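You operate a simulated robot arm through the tools that you are given. There is no shell and no other tool.

You are at the controls of a simulated robot arm. One attempt, no reset.

Task
Set up the strip press for its job and run the spruce rail.
Fine: pressure, dwell and shim by the press job display, only that shim at its stop; open the press air valve and leave it open for the next rail; guard stays shut, hands clear, then start button one and start button two; one stroke only; it ends flush; other knobs stay.

It is judged by the outcome, as a careful person would: the job done as asked, and still so three seconds after it is handed in. It fails if anything else is knocked over, pushed out of place, dropped, spilled or broken.

Robot
A 7-joint arm with a three-finger gripper, fixed in place. Base frame: the origin is on the floor under the middle of its stand, x ahead of it, y to its left, z up; the work surface is at about z = 0.93. Units: m, rad, N and s.
With the tool pointing down near the work surface it reaches from about 0.14 to 0.88 m from the base axis. Its first joint turns from -2.897 to 2.897 rad. Payload 2.94 kg.
The tool frame sits at the grasp point between the pads (the TCP): z along the fingers, y along the line on which they close. The tips reach 0.03 m beyond it. The gripper opens to 0.132 m; its body begins 0.107 m behind the TCP.
Orientation is that of the tool frame in the base frame, as [roll, pitch, yaw] about the fixed x, y, z axes, in that order (R = Rz(yaw) Ry(pitch) Rx(roll)). With the fingers straight down and closing along the base's y, the tool's x points along the base's -x, its y along +y and its z along -z.

Tools
- The arm moves only by the tool send_rows. Its argument "rows" is a list of rows, each an object (a shift or turn left out is 0, a gripper value left out holds the last) with "offset": the shift along the tool's x, y, z in units of 25 mm (1.0 is 25 mm), a list of three; "dr": the turn, a rotation vector about the tool's x, y, z in units of 5 degrees (1.0 is 5 degrees), a list of three; "gripper": the gripper command, from -1 (fully open) to 1 (shut), values between in proportion. In form: [{"offset": [x, y, z], "dr": [ax, ay, az], "gripper": gripper}, ...]. A call has 1 to 20 rows; each row shifts and turns the commanded pose from where the row before left it, along the tool's axes as they then stand. A call with a number of a shift or a turn outside -1 to 1 is refused whole. Rows are played at 5 a second. More than 0.05 m and 0.15 rad between two rows, or a gripper value outside its range, and nothing of the call is played. A pose out of reach is approached as far as the arm can. The call stops where the force on the tool passes 80 N (or 10 N more than at its start, if that is more) or the arm is blocked; 0.2 s more then pass. Each finger travels about 0.0374 m/s and halts on what it meets, pressing with about 42 N; the grip force reading is that of the motor and also rises with nothing between the fingers. The clock runs only during rows and for 0.2 s after the last one: add rows that do not move to give the fingers time. It gives the time, the measured TCP pose, the force on the tool (base axes), the opening and the grip force at its end, in the units of the frame above (readings bear some noise), with the torque about the TCP (base axes, N m) and any sound that the robot's microphone picked up, and new pictures: "show" is both (left out), scene, wrist or none.
- Cameras (640 x 400 px; columns grow to the right, rows downward): "scene" is fixed at [0.0628, -0.6421, 1.5045]; the picture's right is [0.87, -0.50, 0.00], its down [-0.14, -0.24, -0.96] and it looks along [0.48, 0.83, -0.27] (base axes); focal length 312 px, centre (320, 200). "wrist" rides on the gripper at [0.072, 0.003, -0.144] in the tool frame; the picture's right is [-0.04, 1.00, 0.00], its down [-0.88, -0.04, -0.48] and it looks along [-0.48, -0.02, 0.88] (tool axes); focal length 256 px, centre (320, 200). There is no depth. A picture from a camera that has moved, and an enlarged one, comes with that camera's place and axes in the base frame and with its lens. The place of the scene camera against the robot may be out by one fixed shift of up to 0.025 m in any direction.
- lift_body(by): moves the trunk up (or, below 0, down) by that many m; the arm rides with it, the base frame stays. It gives what a move gives, with no picture.
- inspect(camera, box): a new picture of the part [left, top, right, bottom] of that camera's present view, enlarged. No time passes.
- job_done(): hands the job in; it is judged then, once.

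Nothing tells you positions but the pictures and the camera data. Unless the task says otherwise, let go and move clear before handing in.

The tools are called by a JSON object that holds its "fn" and its "kwargs". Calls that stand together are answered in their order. send_rows: Moves the arm, as the interface text tells. Its arguments: {"type":"object","properties":{"rows":{"type":"array"},"show":{"type":"string","enum":["both","scene","wrist","none"]}},"required":["rows"]} The other tools are called the same way: lift_body (by) moves the trunk up or down; inspect (camera, box) takes an enlarged picture of a part of a camera's view; job_done () hands the job in.

At the start:

```text
time: 0.0
position: [0.5812, 0.0871, 1.3066]
ee_rot: [-3.141, 0.0, -3.141]
ft_force: [0.5, 0.0, -0.5]
wrist_torque: [-0.03, 0.02, 0.0]
grip_width: 0.1323
gripper_force: 0.0
trunk travel left (down, up): [-0.325, 0.215]
```

scene: 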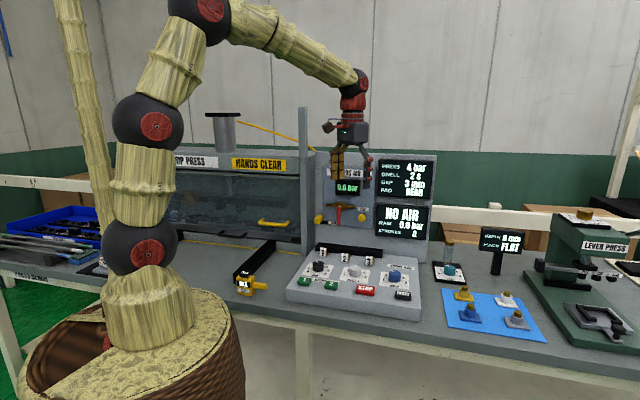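
wrist: 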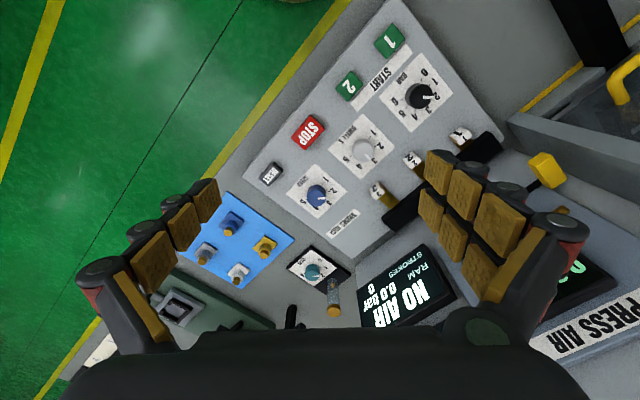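

I see a control console with three knobs, start/stop buttons, a blue mat with shims, a job display and a press air valve. I'll enlarge the pictures to read things before moving.

{"fn": "inspect", "kwargs": {"camera": "scene", "box": [370, 150, 440, 240]}}

{"fn": "inspect", "kwargs": {"camera": "scene", "box": [280, 230, 430, 320]}}

{"fn": "inspect", "kwargs": {"camera": "scene", "box": [420, 220, 550, 340]}}

{"fn": "inspect", "kwargs": {"camera": "scene", "box": [170, 140, 320, 310]}}

{"fn": "inspect", "kwargs": {"camera": "scene", "box": [300, 150, 380, 240]}}

{"fn": "inspect", "kwargs": {"camera": "wrist", "box": [240, 0, 520, 240]}}

{"fn": "inspect", "kwargs": {"camera": "wrist", "box": [140, 160, 460, 340]}}

{"fn": "inspect", "kwargs": {"camera": "wrist", "box": [440, 0, 640, 380]}}

```text
4.44 times, centred on (405, 195) of scene
camera zoom: at [0.0628, -0.6421, 1.5045], right [0.87, -0.5, 0.0], down [-0.14, -0.24, -0.96], along [0.48, 0.83, -0.27], focal length 1389 px, centre (-58, 222)
```

zoom: 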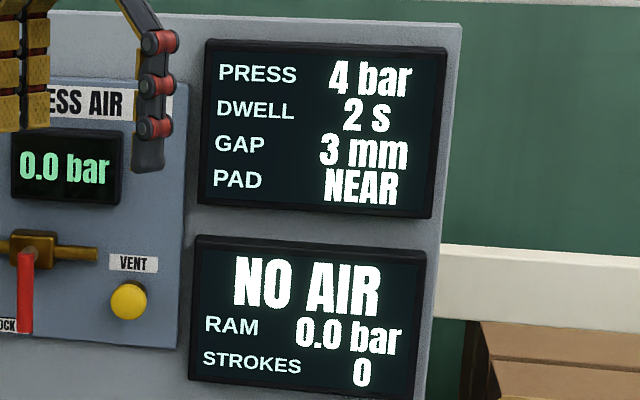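

```text
4.27 times, centred on (355, 275) of scene
camera zoom: at [0.0628, -0.6421, 1.5045], right [0.87, -0.5, 0.0], down [-0.14, -0.24, -0.96], along [0.48, 0.83, -0.27], focal length 1333 px, centre (171, -120)
```

zoom: 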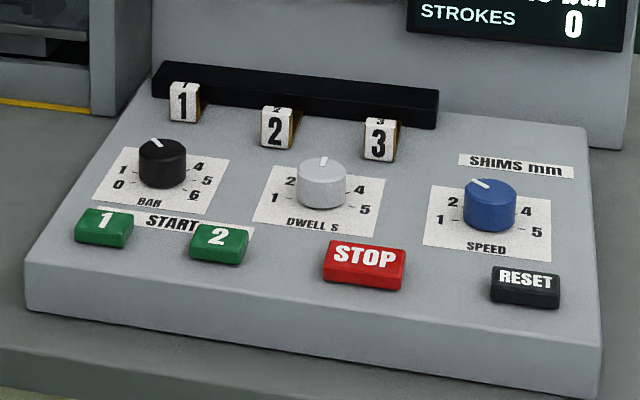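

```text
3.33 times, centred on (485, 280) of scene
camera zoom: at [0.0628, -0.6421, 1.5045], right [0.87, -0.5, 0.0], down [-0.14, -0.24, -0.96], along [0.48, 0.83, -0.27], focal length 1042 px, centre (-230, -67)
```

zoom: 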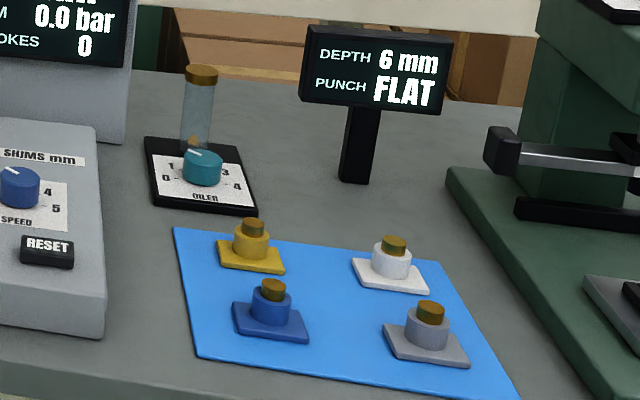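

```text
2.35 times, centred on (245, 225) of scene
camera zoom: at [0.0628, -0.6421, 1.5045], right [0.87, -0.5, 0.0], down [-0.14, -0.24, -0.96], along [0.48, 0.83, -0.27], focal length 735 px, centre (496, 141)
```

zoom: 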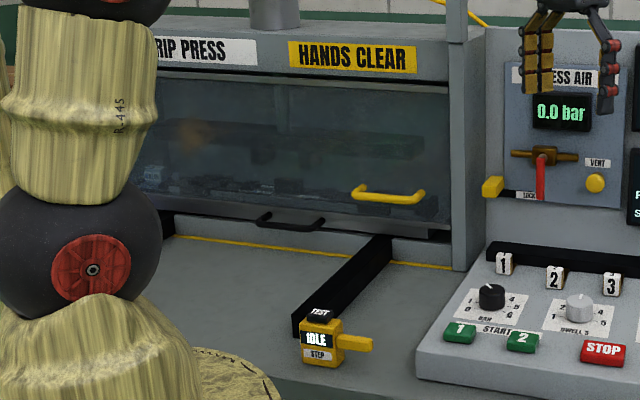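

```text
4.44 times, centred on (340, 195) of scene
camera zoom: at [0.0628, -0.6421, 1.5045], right [0.87, -0.5, 0.0], down [-0.14, -0.24, -0.96], along [0.48, 0.83, -0.27], focal length 1389 px, centre (231, 222)
```

zoom: 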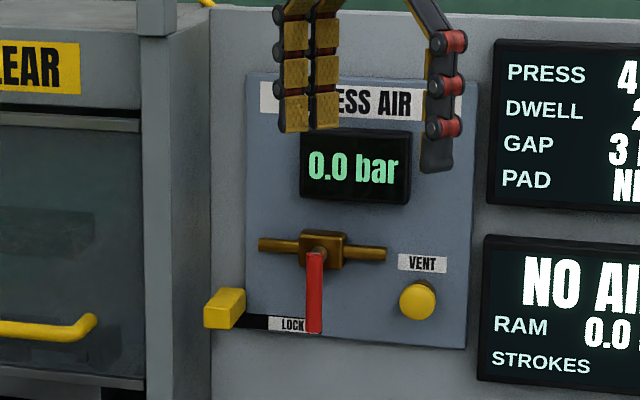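

```text
1.67 times, centred on (380, 120) of wrist
camera zoom: at [0.5093, 0.0889, 1.4506], right [0.04, 1.0, 0.0], down [0.88, -0.04, 0.48], along [0.48, -0.02, -0.88], focal length 427 px, centre (220, 333)
```

zoom: 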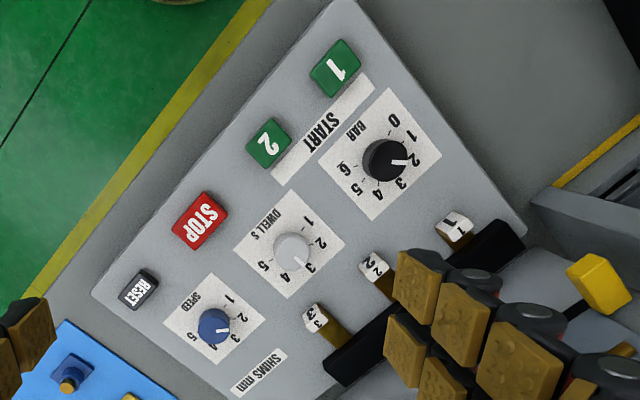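

```text
2.00 times, centred on (300, 250) of wrist
camera zoom: at [0.5093, 0.0889, 1.4506], right [0.04, 1.0, 0.0], down [0.88, -0.04, 0.48], along [0.48, -0.02, -0.88], focal length 512 px, centre (360, 100)
```

zoom: 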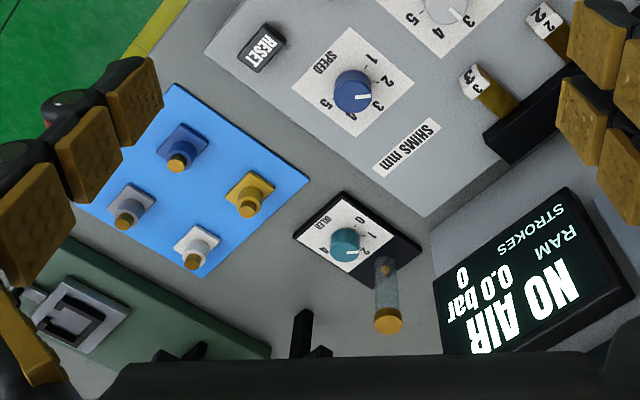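

```text
1.05 times, centred on (540, 190) of wrist (not enlarged: the box is as wide or as high as the picture)
camera zoom: at [0.5093, 0.0889, 1.4506], right [0.04, 1.0, 0.0], down [0.88, -0.04, 0.48], along [0.48, -0.02, -0.88], focal length 270 px, centre (88, 210)
```

zoom: 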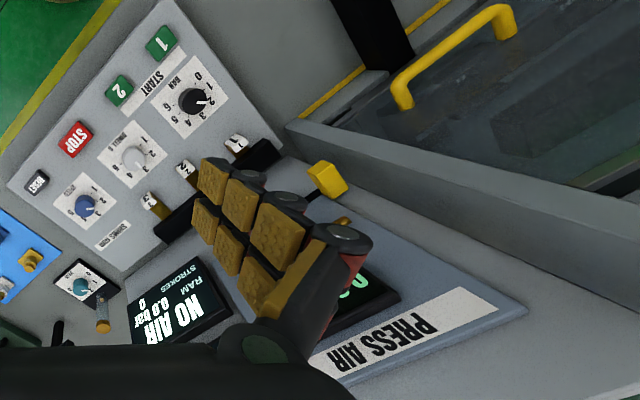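

The job display says 4 bar, 2 s, 3 mm and pad NEAR. The bench sits at roughly 45° to the robot, so I'll turn the tool about vertical to square it with the console and look again from above.

{"fn": "send_rows", "kwargs": {"rows": [{"dr": [0, 0, -1]}, {"dr": [0, 0, -1]}, {"dr": [0, 0, -1]}, {"dr": [0, 0, -1]}, {"dr": [0, 0, -1]}, {"dr": [0, 0, -1]}, {"dr": [0, 0, -1]}, {"dr": [0, 0, -1]}, {"dr": [0, 0, -1]}, {}]}}

{"fn": "inspect", "kwargs": {"camera": "scene", "box": [220, 200, 300, 300]}}

{"fn": "inspect", "kwargs": {"camera": "scene", "box": [160, 140, 320, 240]}}

```text
time: 2.2
position: [0.581, 0.0871, 1.3069]
ee_rot: [-3.141, 0.0, -2.354]
ft_force: [0.6, 0.2, 0.8]
wrist_torque: [-0.02, 0.01, -0.03]
grip_width: 0.1321
gripper_force: 0.1
trunk travel left (down, up): [-0.325, 0.215]
camera wrist: at [0.5283, 0.037, 1.451], right [-0.68, 0.74, 0.0], down [0.65, 0.6, 0.48], along [0.35, 0.32, -0.88], focal length 256 px, centre (320, 200)
```

scene: 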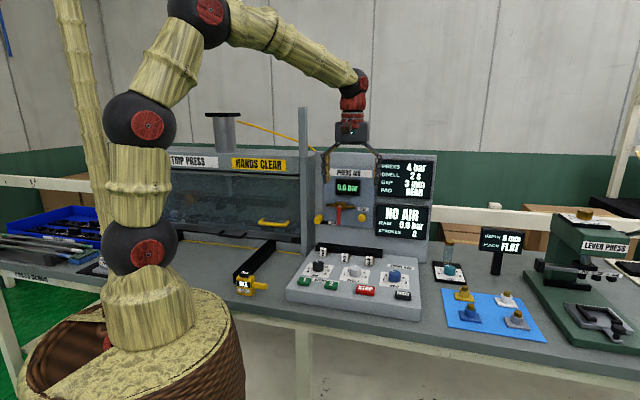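
wrist: 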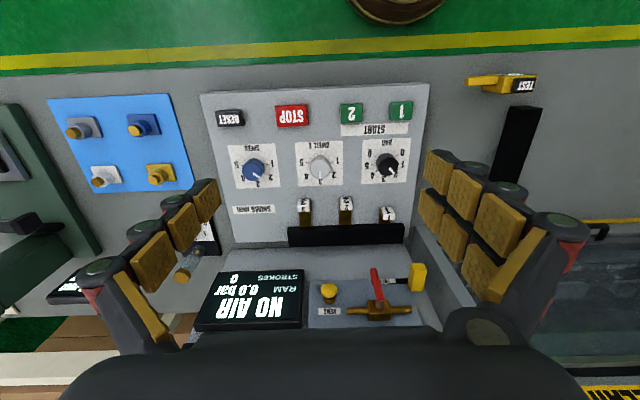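

```text
4.00 times, centred on (260, 250) of scene
camera zoom: at [0.0628, -0.6421, 1.5045], right [0.87, -0.5, 0.0], down [-0.14, -0.24, -0.96], along [0.48, 0.83, -0.27], focal length 1250 px, centre (560, 0)
```

zoom: 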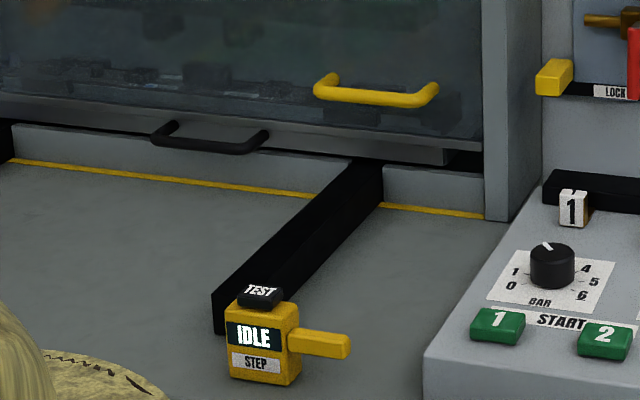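

```text
4.00 times, centred on (240, 190) of scene
camera zoom: at [0.0628, -0.6421, 1.5045], right [0.87, -0.5, 0.0], down [-0.14, -0.24, -0.96], along [0.48, 0.83, -0.27], focal length 1250 px, centre (640, 240)
```

zoom: 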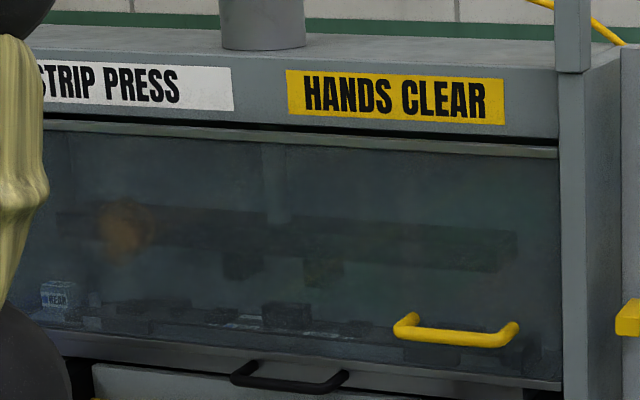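

The display, knobs, shims, valve and a step gauge are visible. I'll enlarge the press interior and the console to check the pad state and the shim positions.

{"fn": "inspect", "kwargs": {"camera": "scene", "box": [160, 200, 210, 240]}}

{"fn": "inspect", "kwargs": {"camera": "scene", "box": [375, 155, 440, 200]}}

{"fn": "inspect", "kwargs": {"camera": "wrist", "box": [190, 80, 440, 250]}}

{"fn": "inspect", "kwargs": {"camera": "wrist", "box": [270, 180, 440, 330]}}

{"fn": "inspect", "kwargs": {"camera": "scene", "box": [300, 235, 400, 285]}}

{"fn": "inspect", "kwargs": {"camera": "wrist", "box": [440, 50, 640, 250]}}

```text
10.00 times, centred on (185, 220) of scene
camera zoom: at [0.0628, -0.6421, 1.5045], right [0.87, -0.5, 0.0], down [-0.14, -0.24, -0.96], along [0.48, 0.83, -0.27], focal length 3125 px, centre (1670, 0)
```

zoom: 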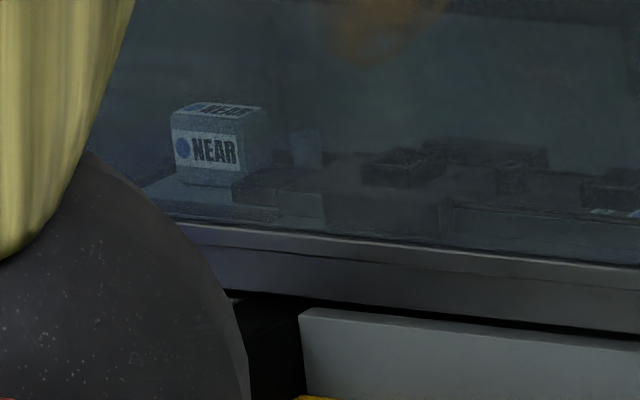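

```text
8.89 times, centred on (408, 178) of scene
camera zoom: at [0.0628, -0.6421, 1.5045], right [0.87, -0.5, 0.0], down [-0.14, -0.24, -0.96], along [0.48, 0.83, -0.27], focal length 2778 px, centre (-458, 400)
```

zoom: 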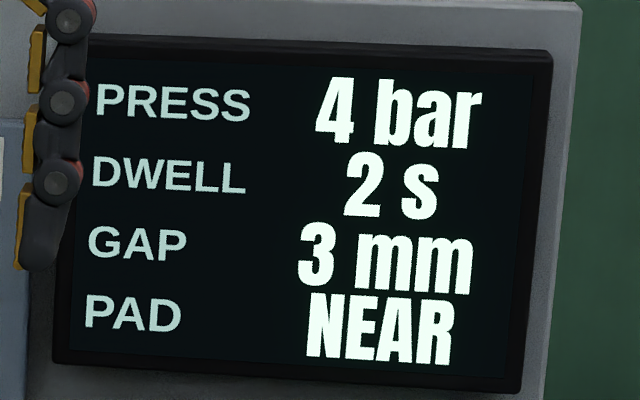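

```text
2.35 times, centred on (315, 165) of wrist
camera zoom: at [0.5283, 0.037, 1.451], right [-0.68, 0.74, 0.0], down [0.65, 0.6, 0.48], along [0.35, 0.32, -0.88], focal length 602 px, centre (332, 282)
```

zoom: 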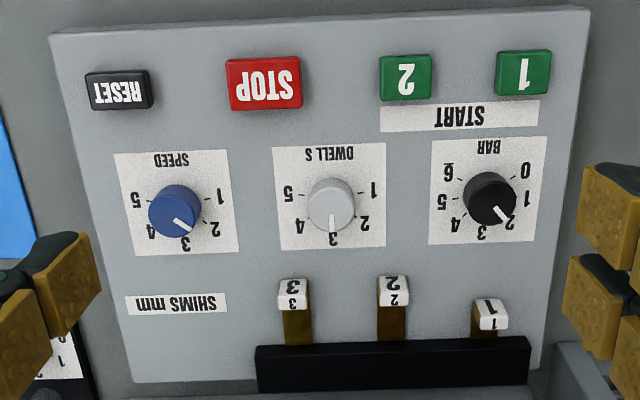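

```text
2.67 times, centred on (355, 255) of wrist
camera zoom: at [0.5283, 0.037, 1.451], right [-0.68, 0.74, 0.0], down [0.65, 0.6, 0.48], along [0.35, 0.32, -0.88], focal length 683 px, centre (227, 53)
```

zoom: 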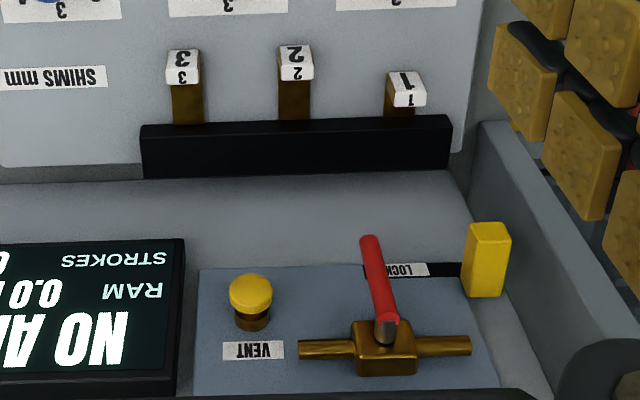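

```text
6.40 times, centred on (350, 260) of scene
camera zoom: at [0.0628, -0.6421, 1.5045], right [0.87, -0.5, 0.0], down [-0.14, -0.24, -0.96], along [0.48, 0.83, -0.27], focal length 2000 px, centre (128, -184)
```

zoom: 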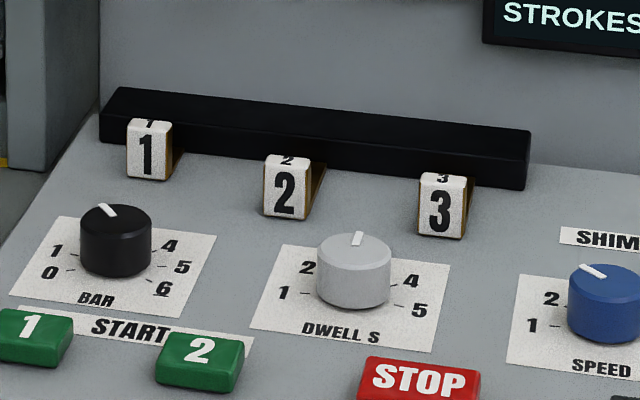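

```text
2.00 times, centred on (540, 150) of wrist
camera zoom: at [0.5283, 0.037, 1.451], right [-0.68, 0.74, 0.0], down [0.65, 0.6, 0.48], along [0.35, 0.32, -0.88], focal length 512 px, centre (-120, 300)
```

zoom: 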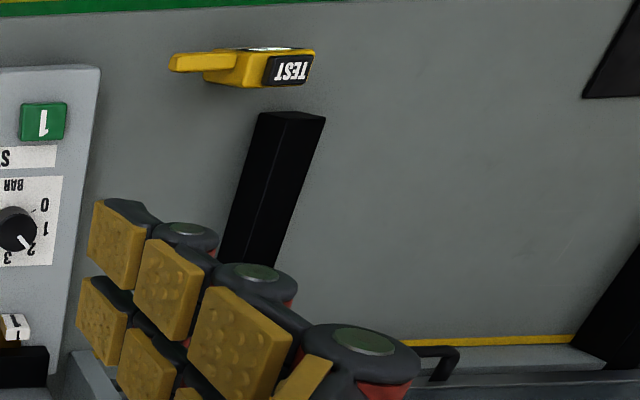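

Shim 1 is pushed in and shims 2 and 3 are out; BAR reads about 2 (needs 4) and DWELL 3 (needs 2). The pad block in the press already reads NEAR. I'll lower straight down for a second viewpoint to triangulate.

{"fn": "send_rows", "kwargs": {"rows": [{"offset": [0, 0, 1]}, {"offset": [0, 0, 1]}, {"offset": [0, 0, 1]}, {"offset": [0, 0, 1]}, {}], "show": "wrist"}}

{"fn": "inspect", "kwargs": {"camera": "wrist", "box": [140, 0, 480, 212]}}

{"fn": "inspect", "kwargs": {"camera": "wrist", "box": [220, 160, 420, 285]}}

```text
time: 3.4
position: [0.5805, 0.0862, 1.2061]
ee_rot: [3.141, 0.001, -2.356]
ft_force: [0.2, 0.4, -0.8]
wrist_torque: [0.03, 0.0, 0.0]
grip_width: 0.1319
gripper_force: 0.0
trunk travel left (down, up): [-0.325, 0.215]
camera wrist: at [0.5275, 0.0362, 1.3505], right [-0.68, 0.74, 0.0], down [0.65, 0.59, 0.48], along [0.35, 0.32, -0.88], focal length 256 px, centre (320, 200)
```

wrist: 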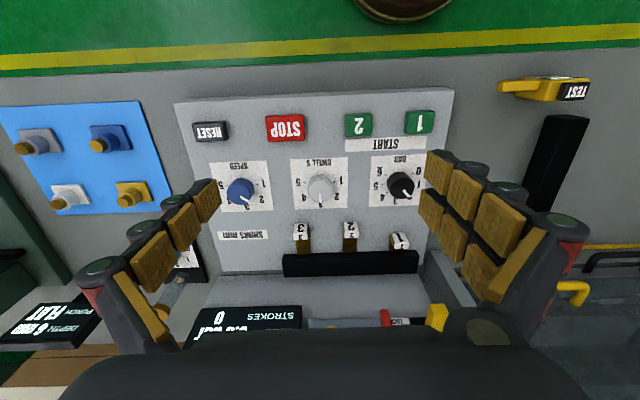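

```text
1.88 times, centred on (310, 106) of wrist
camera zoom: at [0.5275, 0.0362, 1.3505], right [-0.68, 0.74, 0.0], down [0.65, 0.59, 0.48], along [0.35, 0.32, -0.88], focal length 482 px, centre (339, 377)
```

zoom: 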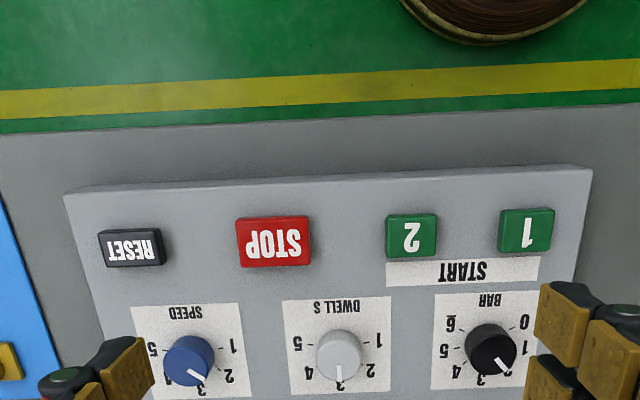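

```text
3.20 times, centred on (320, 222) of wrist
camera zoom: at [0.5275, 0.0362, 1.3505], right [-0.68, 0.74, 0.0], down [0.65, 0.59, 0.48], along [0.35, 0.32, -0.88], focal length 819 px, centre (320, 128)
```

zoom: 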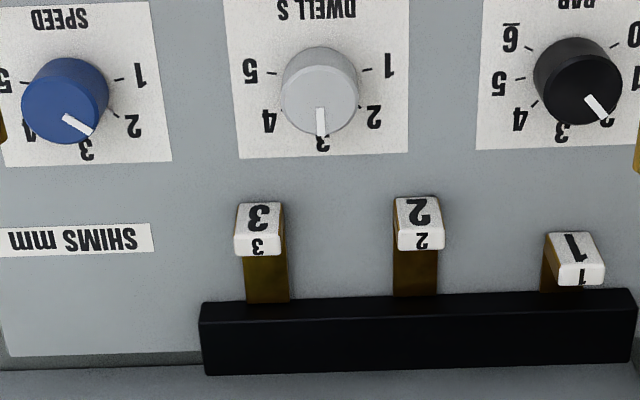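

I can now place the console: its axes run at 45°, the BAR knob is at about [0.57, 0.26, 0.96], and the face slopes gently. Next I'll tilt toward the air panel to see the valve lever and its lock properly.

{"fn": "send_rows", "kwargs": {"rows": [{"offset": [-1, 0.5, 0]}, {"offset": [-1, 0.5, 0]}, {"offset": [-1, 0.5, 0]}, {"offset": [-1, 0.5, 0]}, {"dr": [0, -1, 0]}, {"dr": [0, -1, 0]}, {"dr": [0, -1, 0]}, {"dr": [0, -1, 0]}, {"dr": [0, -1, 0]}, {"dr": [0, -1, 0]}, {}]}}

{"fn": "inspect", "kwargs": {"camera": "wrist", "box": [200, 60, 480, 235]}}

```text
time: 5.8
position: [0.6168, 0.1937, 1.2066]
ee_rot: [-3.14, 0.523, -2.356]
ft_force: [-0.3, 0.5, 0.3]
wrist_torque: [-0.02, -0.01, 0.01]
grip_width: 0.1317
gripper_force: 0.2
trunk travel left (down, up): [-0.325, 0.215]
camera wrist: at [0.5197, 0.0988, 1.2948], right [-0.68, 0.73, 0.02], down [0.4, 0.34, 0.85], along [0.62, 0.59, -0.52], focal length 256 px, centre (320, 200)
```

scene: 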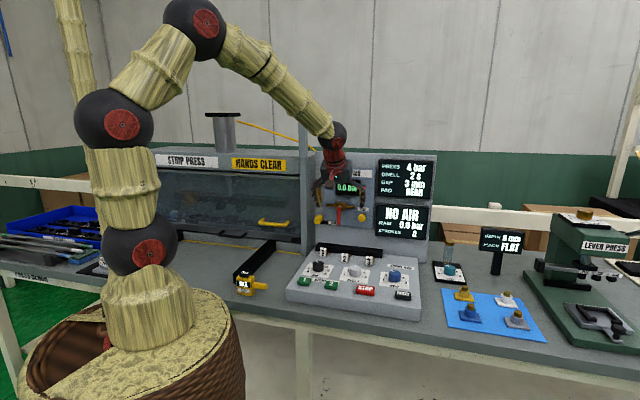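
wrist: 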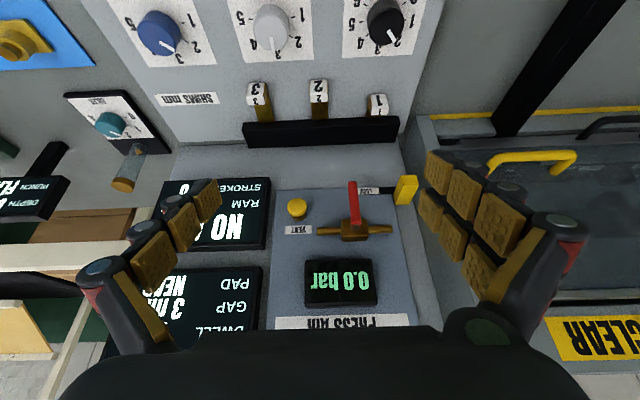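

```text
2.29 times, centred on (340, 148) of wrist
camera zoom: at [0.5197, 0.0988, 1.2948], right [-0.68, 0.73, 0.02], down [0.4, 0.34, 0.85], along [0.62, 0.59, -0.52], focal length 585 px, centre (274, 320)
```

zoom: 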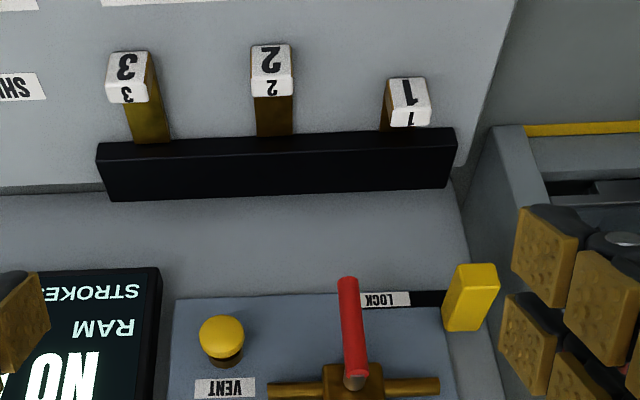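

The valve is in view with its lock bar crossing near the lever's end. I'll enlarge that area.

{"fn": "inspect", "kwargs": {"camera": "wrist", "box": [270, 165, 430, 265]}}

{"fn": "inspect", "kwargs": {"camera": "scene", "box": [305, 180, 385, 235]}}

{"fn": "inspect", "kwargs": {"camera": "wrist", "box": [220, 60, 420, 160]}}

```text
4.00 times, centred on (350, 215) of wrist
camera zoom: at [0.5197, 0.0988, 1.2948], right [-0.68, 0.73, 0.02], down [0.4, 0.34, 0.85], along [0.62, 0.59, -0.52], focal length 1024 px, centre (200, 140)
```

zoom: 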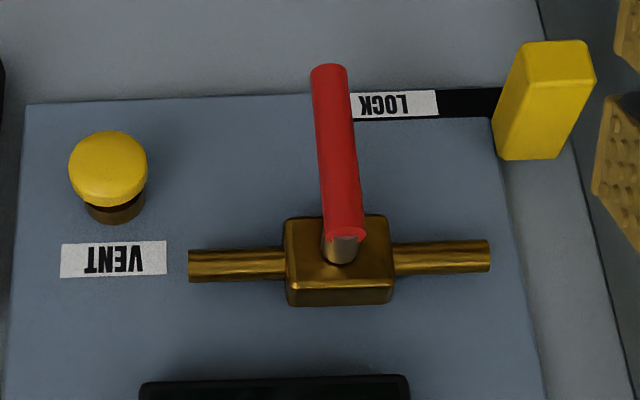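

```text
7.27 times, centred on (345, 208) of scene
camera zoom: at [0.0628, -0.6421, 1.5045], right [0.87, -0.5, 0.0], down [-0.14, -0.24, -0.96], along [0.48, 0.83, -0.27], focal length 2273 px, centre (138, 146)
```

zoom: 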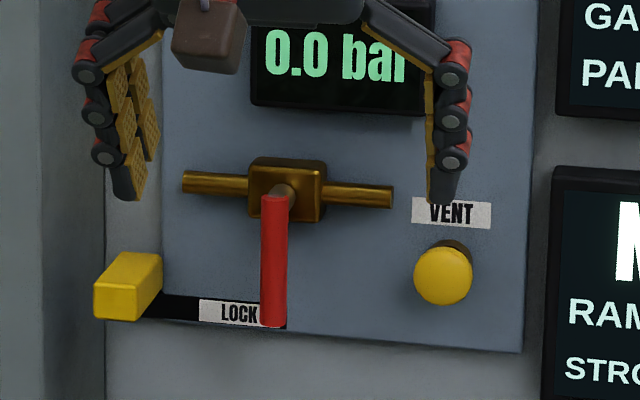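

```text
3.20 times, centred on (320, 110) of wrist
camera zoom: at [0.5197, 0.0988, 1.2948], right [-0.68, 0.73, 0.02], down [0.4, 0.34, 0.85], along [0.62, 0.59, -0.52], focal length 819 px, centre (320, 488)
```

zoom: 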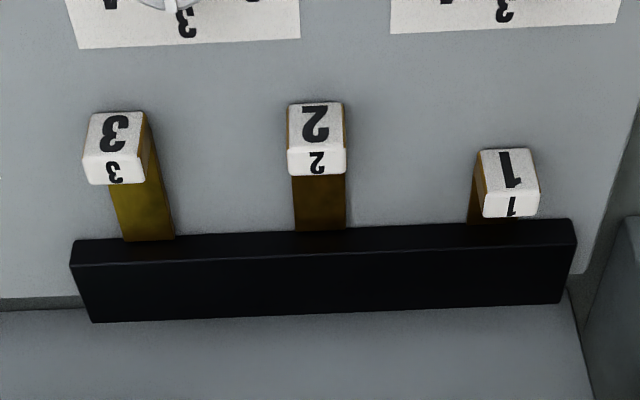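

The lock bolt sits behind the lever's end, so the lock must slide left before the lever turns. The console face is flat at about z = 0.928. Setting the knobs comes first, so I'll level the tool and drop to a close view above the BAR knob.

{"fn": "send_rows", "kwargs": {"rows": [{"dr": [0, 1, 0]}, {"dr": [0, 1, 0]}, {"dr": [0, 1, 0]}, {"dr": [0, 1, 0]}, {"dr": [0, 1, 0]}, {"dr": [0, 1, 0]}, {"offset": [-0.2, 1, 0]}, {"offset": [-0.2, 1, 0]}, {"offset": [-0.2, 1, 0]}, {"offset": [0, 0.2, 1]}, {"offset": [0, 0, 1]}, {"offset": [0, 0, 1]}, {"offset": [0, 0, 1]}, {"offset": [0, 0, 1]}, {}]}}

{"fn": "inspect", "kwargs": {"camera": "wrist", "box": [200, 80, 440, 230]}}

```text
time: 9.0
position: [0.5698, 0.2598, 1.0816]
ee_rot: [-3.141, -0.001, -2.356]
ft_force: [-0.5, 0.0, 0.7]
wrist_torque: [0.02, -0.06, 0.0]
grip_width: 0.1319
gripper_force: 0.1
trunk travel left (down, up): [-0.325, 0.215]
camera wrist: at [0.5176, 0.2105, 1.2253], right [-0.68, 0.74, 0.0], down [0.65, 0.59, 0.48], along [0.35, 0.32, -0.88], focal length 256 px, centre (320, 200)
```

scene: 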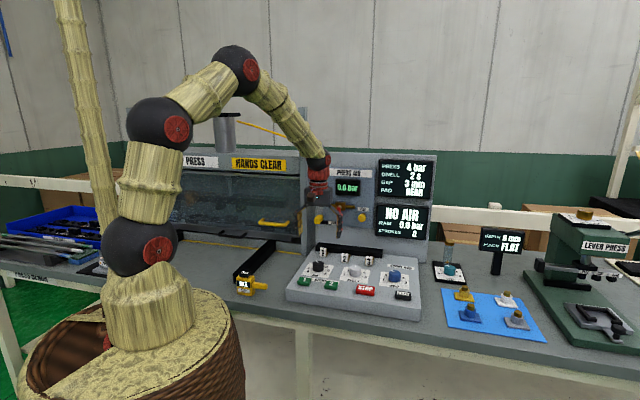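
wrist: 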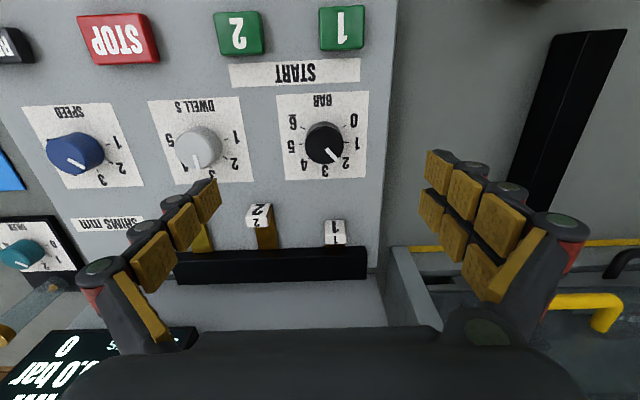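

```text
2.67 times, centred on (320, 155) of wrist
camera zoom: at [0.5176, 0.2105, 1.2253], right [-0.68, 0.74, 0.0], down [0.65, 0.59, 0.48], along [0.35, 0.32, -0.88], focal length 683 px, centre (320, 320)
```

zoom: 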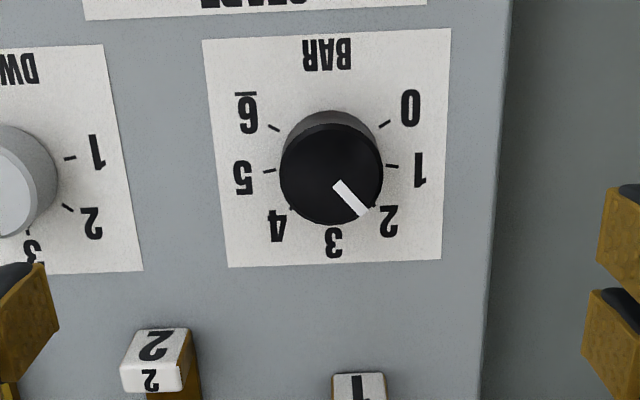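

From this close view the BAR pointer is on 2, labels are 40° apart, and the knob centre is about 4 mm to image right and 8 mm beyond the TCP. I'll narrow the fingers, centre over the knob and descend most of the way.

{"fn": "send_rows", "kwargs": {"rows": [{"offset": [-0.34, 0.16, 0], "gripper": -0.25}, {}, {}, {}, {"offset": [0, 0, 1]}, {"offset": [0, 0, 1]}, {"offset": [0, 0, 1]}, {"offset": [0, 0, 0.6]}, {}]}}

{"fn": "inspect", "kwargs": {"camera": "wrist", "box": [200, 80, 440, 230]}}

{"fn": "inspect", "kwargs": {"camera": "scene", "box": [270, 200, 390, 290]}}

```text
time: 11.0
position: [0.5756, 0.27, 0.9919]
ee_rot: [-3.141, -0.001, -2.356]
ft_force: [0.1, -0.6, 0.7]
wrist_torque: [0.01, 0.03, -0.01]
grip_width: 0.0827
gripper_force: 0.0
trunk travel left (down, up): [-0.325, 0.215]
camera wrist: at [0.5209, 0.2191, 1.1355], right [-0.68, 0.74, 0.0], down [0.65, 0.59, 0.48], along [0.35, 0.32, -0.88], focal length 256 px, centre (320, 200)
```

scene: 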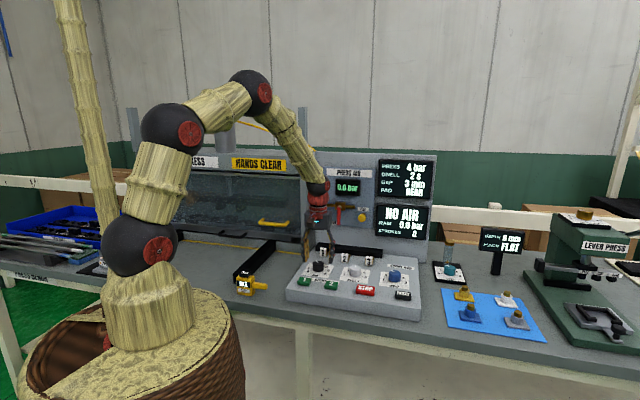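
wrist: 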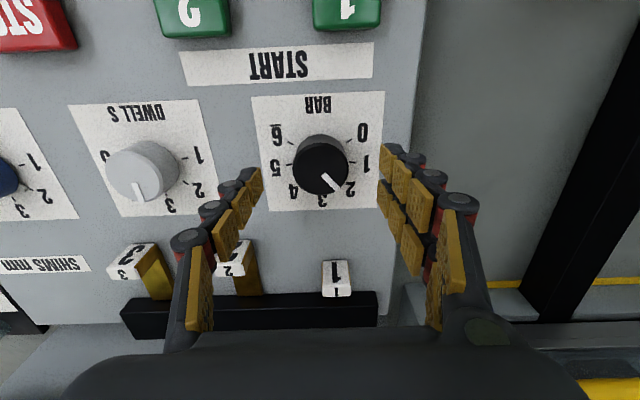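

```text
2.67 times, centred on (320, 155) of wrist
camera zoom: at [0.5209, 0.2191, 1.1355], right [-0.68, 0.74, 0.0], down [0.65, 0.59, 0.48], along [0.35, 0.32, -0.88], focal length 683 px, centre (320, 320)
```

zoom: 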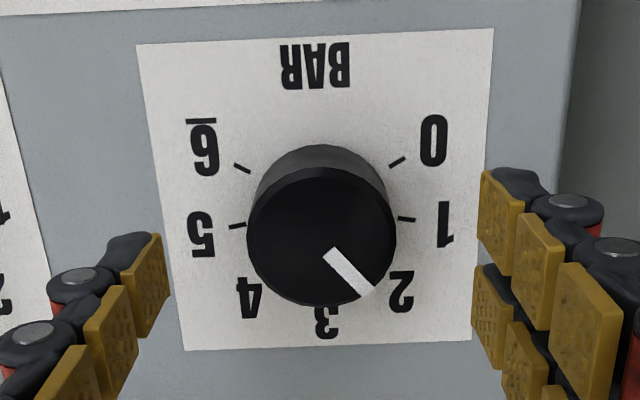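

```text
4.44 times, centred on (330, 245) of scene
camera zoom: at [0.0628, -0.6421, 1.5045], right [0.87, -0.5, 0.0], down [-0.14, -0.24, -0.96], along [0.48, 0.83, -0.27], focal length 1389 px, centre (276, 0)
```

zoom: 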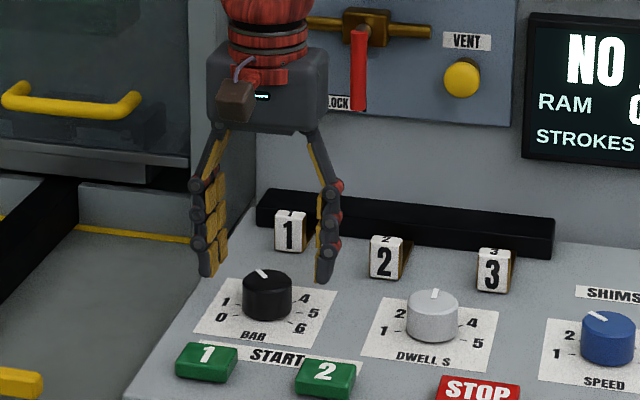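

The fingers straddle the BAR knob well. I'll shift 3 mm back, lower the tips to just above the face and close.

{"fn": "send_rows", "kwargs": {"rows": [{"offset": [0.12, 0, 0.5]}, {"offset": [0, 0, 0.5]}, {"offset": [0, 0, 0.12]}, {}], "show": "wrist"}}

```text
time: 12.0
position: [0.5719, 0.2676, 0.9629]
ee_rot: [-3.141, 0.0, -2.356]
ft_force: [0.0, 0.1, -0.1]
wrist_torque: [0.03, 0.02, 0.01]
grip_width: 0.0826
gripper_force: 0.1
trunk travel left (down, up): [-0.325, 0.215]
camera wrist: at [0.5186, 0.2174, 1.1073], right [-0.68, 0.74, 0.0], down [0.65, 0.59, 0.48], along [0.35, 0.32, -0.88], focal length 256 px, centre (320, 200)
```

wrist: 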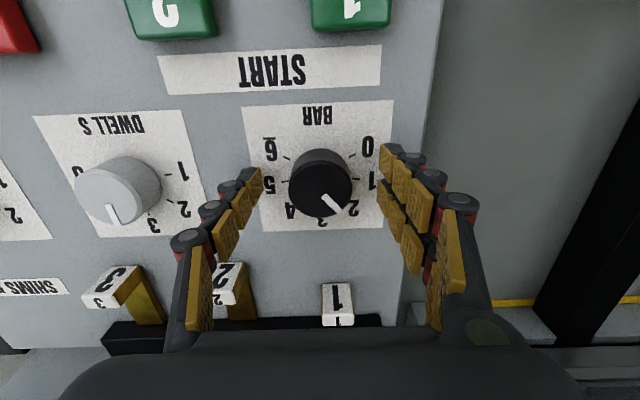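

No contact with the face yet. Now I'll close on the knob.

{"fn": "send_rows", "kwargs": {"rows": [{"gripper": 1}, {}, {}, {}, {}], "show": "both"}}

{"fn": "inspect", "kwargs": {"camera": "wrist", "box": [200, 80, 440, 230]}}

```text
time: 13.2
position: [0.5724, 0.2671, 0.9635]
ee_rot: [3.141, 0.001, -2.356]
ft_force: [-0.3, 0.3, -0.6]
wrist_torque: [0.07, -0.16, 0.0]
grip_width: 0.0407
gripper_force: 36.4
trunk travel left (down, up): [-0.325, 0.215]
camera wrist: at [0.5186, 0.2174, 1.1075], right [-0.68, 0.74, 0.0], down [0.65, 0.59, 0.48], along [0.35, 0.32, -0.88], focal length 256 px, centre (320, 200)
```

scene: 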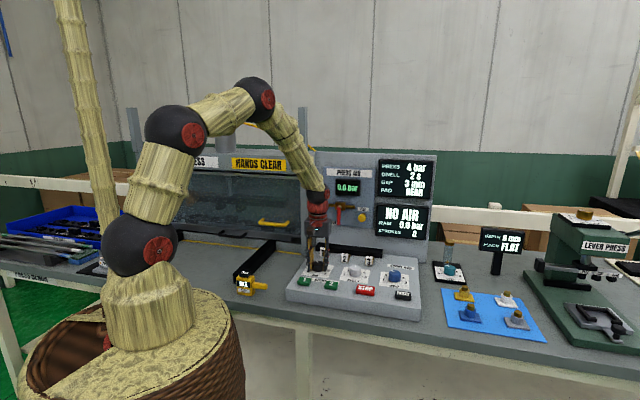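
wrist: 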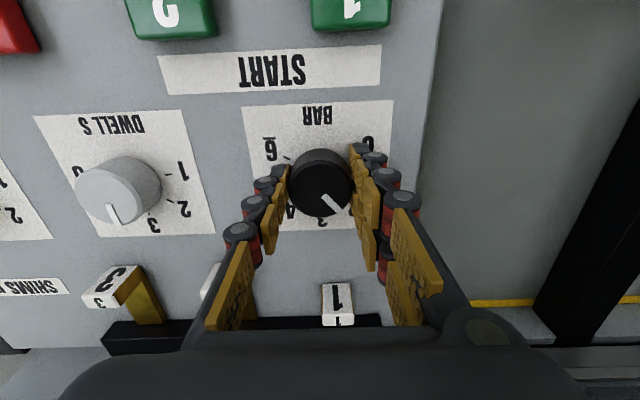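

```text
2.67 times, centred on (320, 155) of wrist
camera zoom: at [0.5186, 0.2174, 1.1075], right [-0.68, 0.74, 0.0], down [0.65, 0.59, 0.48], along [0.35, 0.32, -0.88], focal length 683 px, centre (320, 320)
```

zoom: 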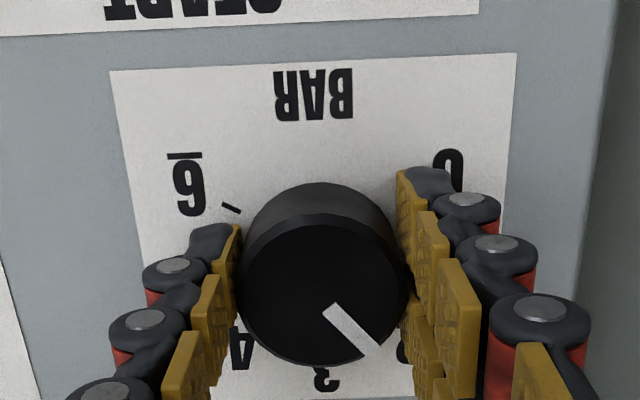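

The knob is gripped at 40.7 mm. I'll turn it clockwise (viewed from above) in stages, starting with 20°.

{"fn": "send_rows", "kwargs": {"rows": [{"dr": [0, 0, 1]}, {"dr": [0, 0, 1]}, {"dr": [0, 0, 1]}, {"dr": [0, 0, 1]}, {}], "show": "wrist"}}

{"fn": "inspect", "kwargs": {"camera": "wrist", "box": [200, 80, 440, 230]}}

```text
time: 14.4
position: [0.5721, 0.2679, 0.9628]
ee_rot: [-3.141, 0.0, -2.704]
ft_force: [-2.2, 7.4, -1.8]
wrist_torque: [0.28, 0.04, 0.01]
grip_width: 0.0407
gripper_force: 44.3
trunk travel left (down, up): [-0.325, 0.215]
camera wrist: at [0.5048, 0.239, 1.1075], right [-0.38, 0.92, 0.0], down [0.81, 0.34, 0.48], along [0.44, 0.18, -0.88], focal length 256 px, centre (320, 200)
```

wrist: 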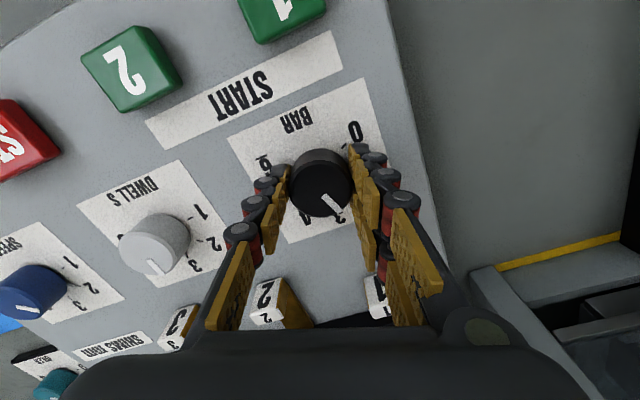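

```text
2.67 times, centred on (320, 155) of wrist
camera zoom: at [0.5048, 0.239, 1.1075], right [-0.38, 0.92, 0.0], down [0.81, 0.34, 0.48], along [0.44, 0.18, -0.88], focal length 683 px, centre (320, 320)
```

zoom: 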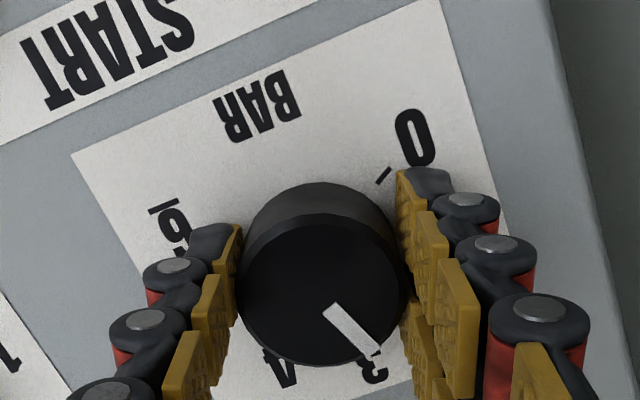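

The knob turns with the hand without slipping. I'll continue the remaining 60°.

{"fn": "send_rows", "kwargs": {"rows": [{"dr": [0, 0, 1]}, {"dr": [0, 0, 1]}, {"dr": [0, 0, 1]}, {"dr": [0, 0, 1]}, {"dr": [0, 0, 1]}, {"dr": [0, 0, 1]}, {"dr": [0, 0, 1]}, {"dr": [0, 0, 1]}, {"dr": [0, 0, 1]}, {"dr": [0, 0, 1]}, {"dr": [0, 0, 1]}, {"dr": [0, 0, 1]}, {}, {}], "show": "both"}}

{"fn": "inspect", "kwargs": {"camera": "wrist", "box": [200, 80, 440, 230]}}

{"fn": "inspect", "kwargs": {"camera": "scene", "box": [280, 210, 400, 300]}}

```text
time: 17.4
position: [0.572, 0.2697, 0.963]
ee_rot: [-3.139, 0.001, 2.53]
ft_force: [-8.5, 27.5, -2.2]
wrist_torque: [0.85, 0.3, 0.04]
grip_width: 0.0405
gripper_force: 44.8
trunk travel left (down, up): [-0.325, 0.215]
camera wrist: at [0.5142, 0.3123, 1.1074], right [0.61, 0.79, 0.0], down [0.7, -0.53, 0.48], along [0.38, -0.29, -0.88], focal length 256 px, centre (320, 200)
```

scene: 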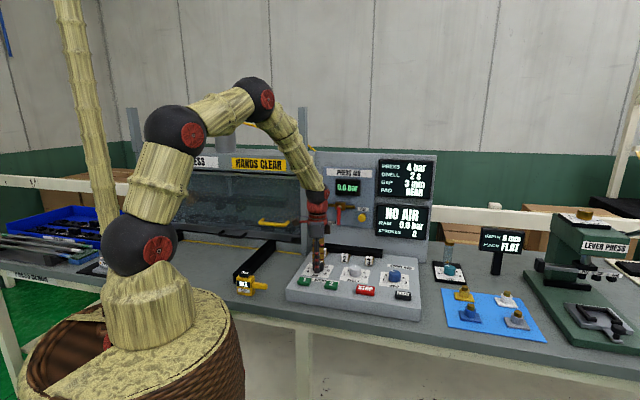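
wrist: 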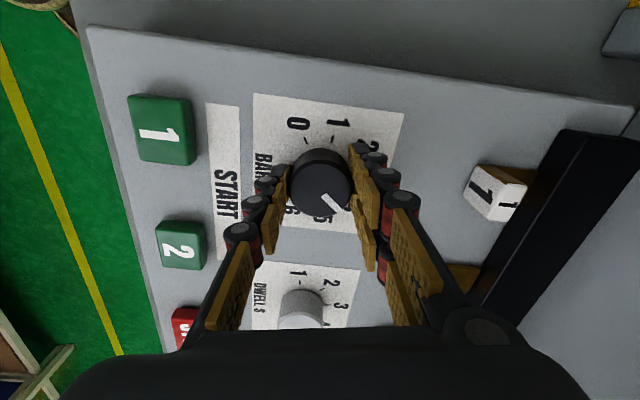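

```text
2.67 times, centred on (320, 155) of wrist
camera zoom: at [0.5142, 0.3123, 1.1074], right [0.61, 0.79, 0.0], down [0.7, -0.53, 0.48], along [0.38, -0.29, -0.88], focal length 683 px, centre (320, 320)
```

zoom: 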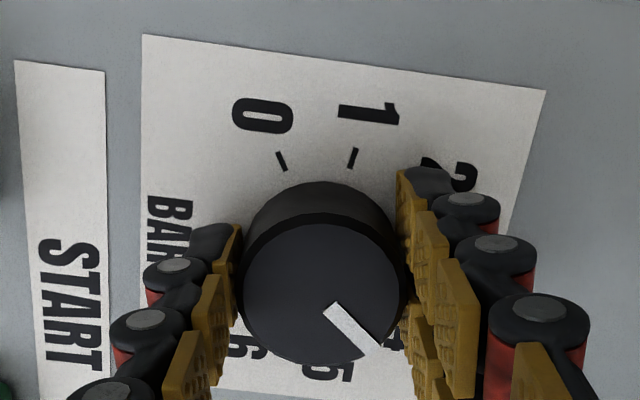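

```text
4.44 times, centred on (340, 255) of scene
camera zoom: at [0.0628, -0.6421, 1.5045], right [0.87, -0.5, 0.0], down [-0.14, -0.24, -0.96], along [0.48, 0.83, -0.27], focal length 1389 px, centre (231, -44)
```

zoom: 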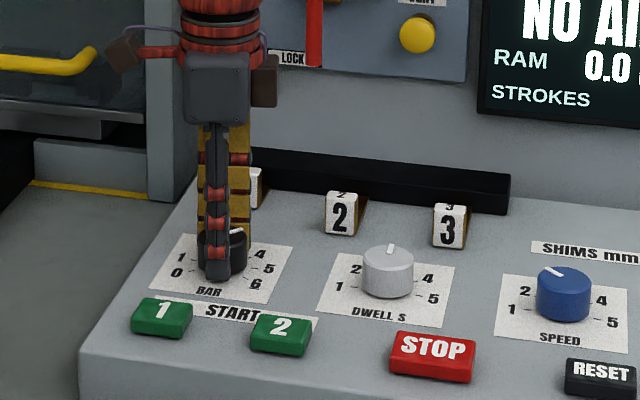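

The pointer should now be around 4. I'll release, rise and check the dial.

{"fn": "send_rows", "kwargs": {"rows": [{"gripper": -0.25}, {}, {}, {}, {"offset": [0, 0, -1]}, {"offset": [0, 0, -1]}, {"offset": [0, 0, -1]}, {"offset": [0, 0, -1]}, {}], "show": "both"}}

{"fn": "inspect", "kwargs": {"camera": "wrist", "box": [240, 80, 400, 180]}}

{"fn": "inspect", "kwargs": {"camera": "scene", "box": [290, 245, 370, 295]}}

```text
time: 19.4
position: [0.5704, 0.2675, 1.0624]
ee_rot: [-3.141, 0.001, 2.531]
ft_force: [-0.3, -0.3, -0.3]
wrist_torque: [0.0, -0.02, 0.03]
grip_width: 0.0826
gripper_force: 0.0
trunk travel left (down, up): [-0.325, 0.215]
camera wrist: at [0.5143, 0.3102, 1.2071], right [0.61, 0.79, 0.0], down [0.7, -0.53, 0.48], along [0.38, -0.29, -0.88], focal length 256 px, centre (320, 200)
```

scene: 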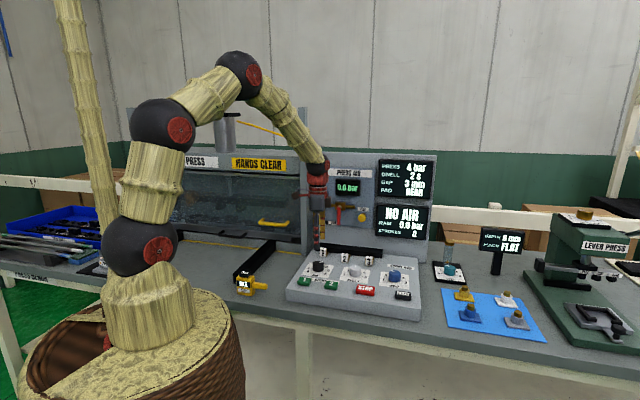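
wrist: 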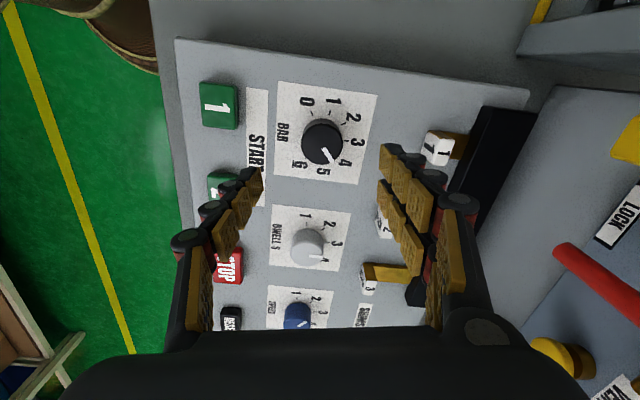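

```text
4.00 times, centred on (320, 130) of wrist
camera zoom: at [0.5143, 0.3102, 1.2071], right [0.61, 0.79, 0.0], down [0.7, -0.53, 0.48], along [0.38, -0.29, -0.88], focal length 1024 px, centre (320, 480)
```

zoom: 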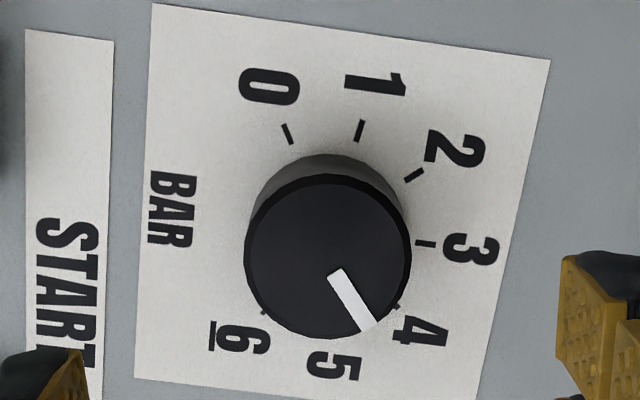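

```text
8.00 times, centred on (330, 270) of scene
camera zoom: at [0.0628, -0.6421, 1.5045], right [0.87, -0.5, 0.0], down [-0.14, -0.24, -0.96], along [0.48, 0.83, -0.27], focal length 2500 px, centre (240, -360)
```

zoom: 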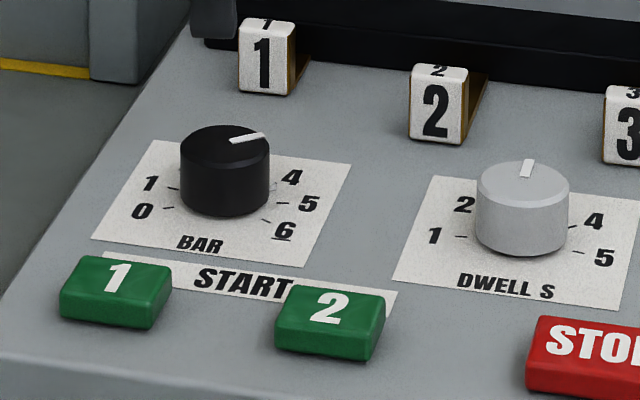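

The pointer looks a little past 4. I'll enlarge further to measure it against the 4 tick.

{"fn": "inspect", "kwargs": {"camera": "wrist", "box": [280, 100, 360, 170]}}

{"fn": "inspect", "kwargs": {"camera": "scene", "box": [298, 250, 338, 285]}}

```text
5.71 times, centred on (320, 135) of wrist
camera zoom: at [0.5143, 0.3102, 1.2071], right [0.61, 0.79, 0.0], down [0.7, -0.53, 0.48], along [0.38, -0.29, -0.88], focal length 1463 px, centre (320, 571)
```

zoom: 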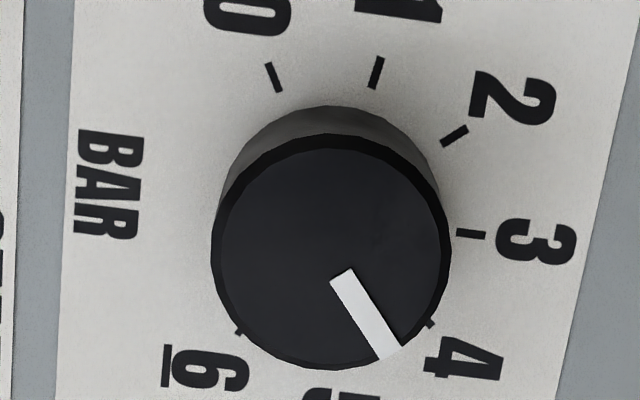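

```text
11.43 times, centred on (318, 268) of scene
camera zoom: at [0.0628, -0.6421, 1.5045], right [0.87, -0.5, 0.0], down [-0.14, -0.24, -0.96], along [0.48, 0.83, -0.27], focal length 3571 px, centre (343, -571)
```

zoom: 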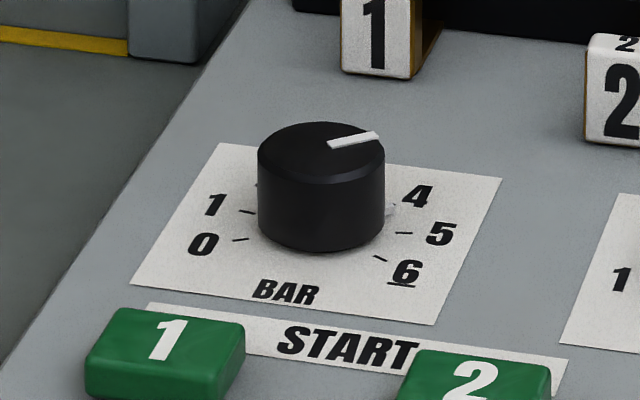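

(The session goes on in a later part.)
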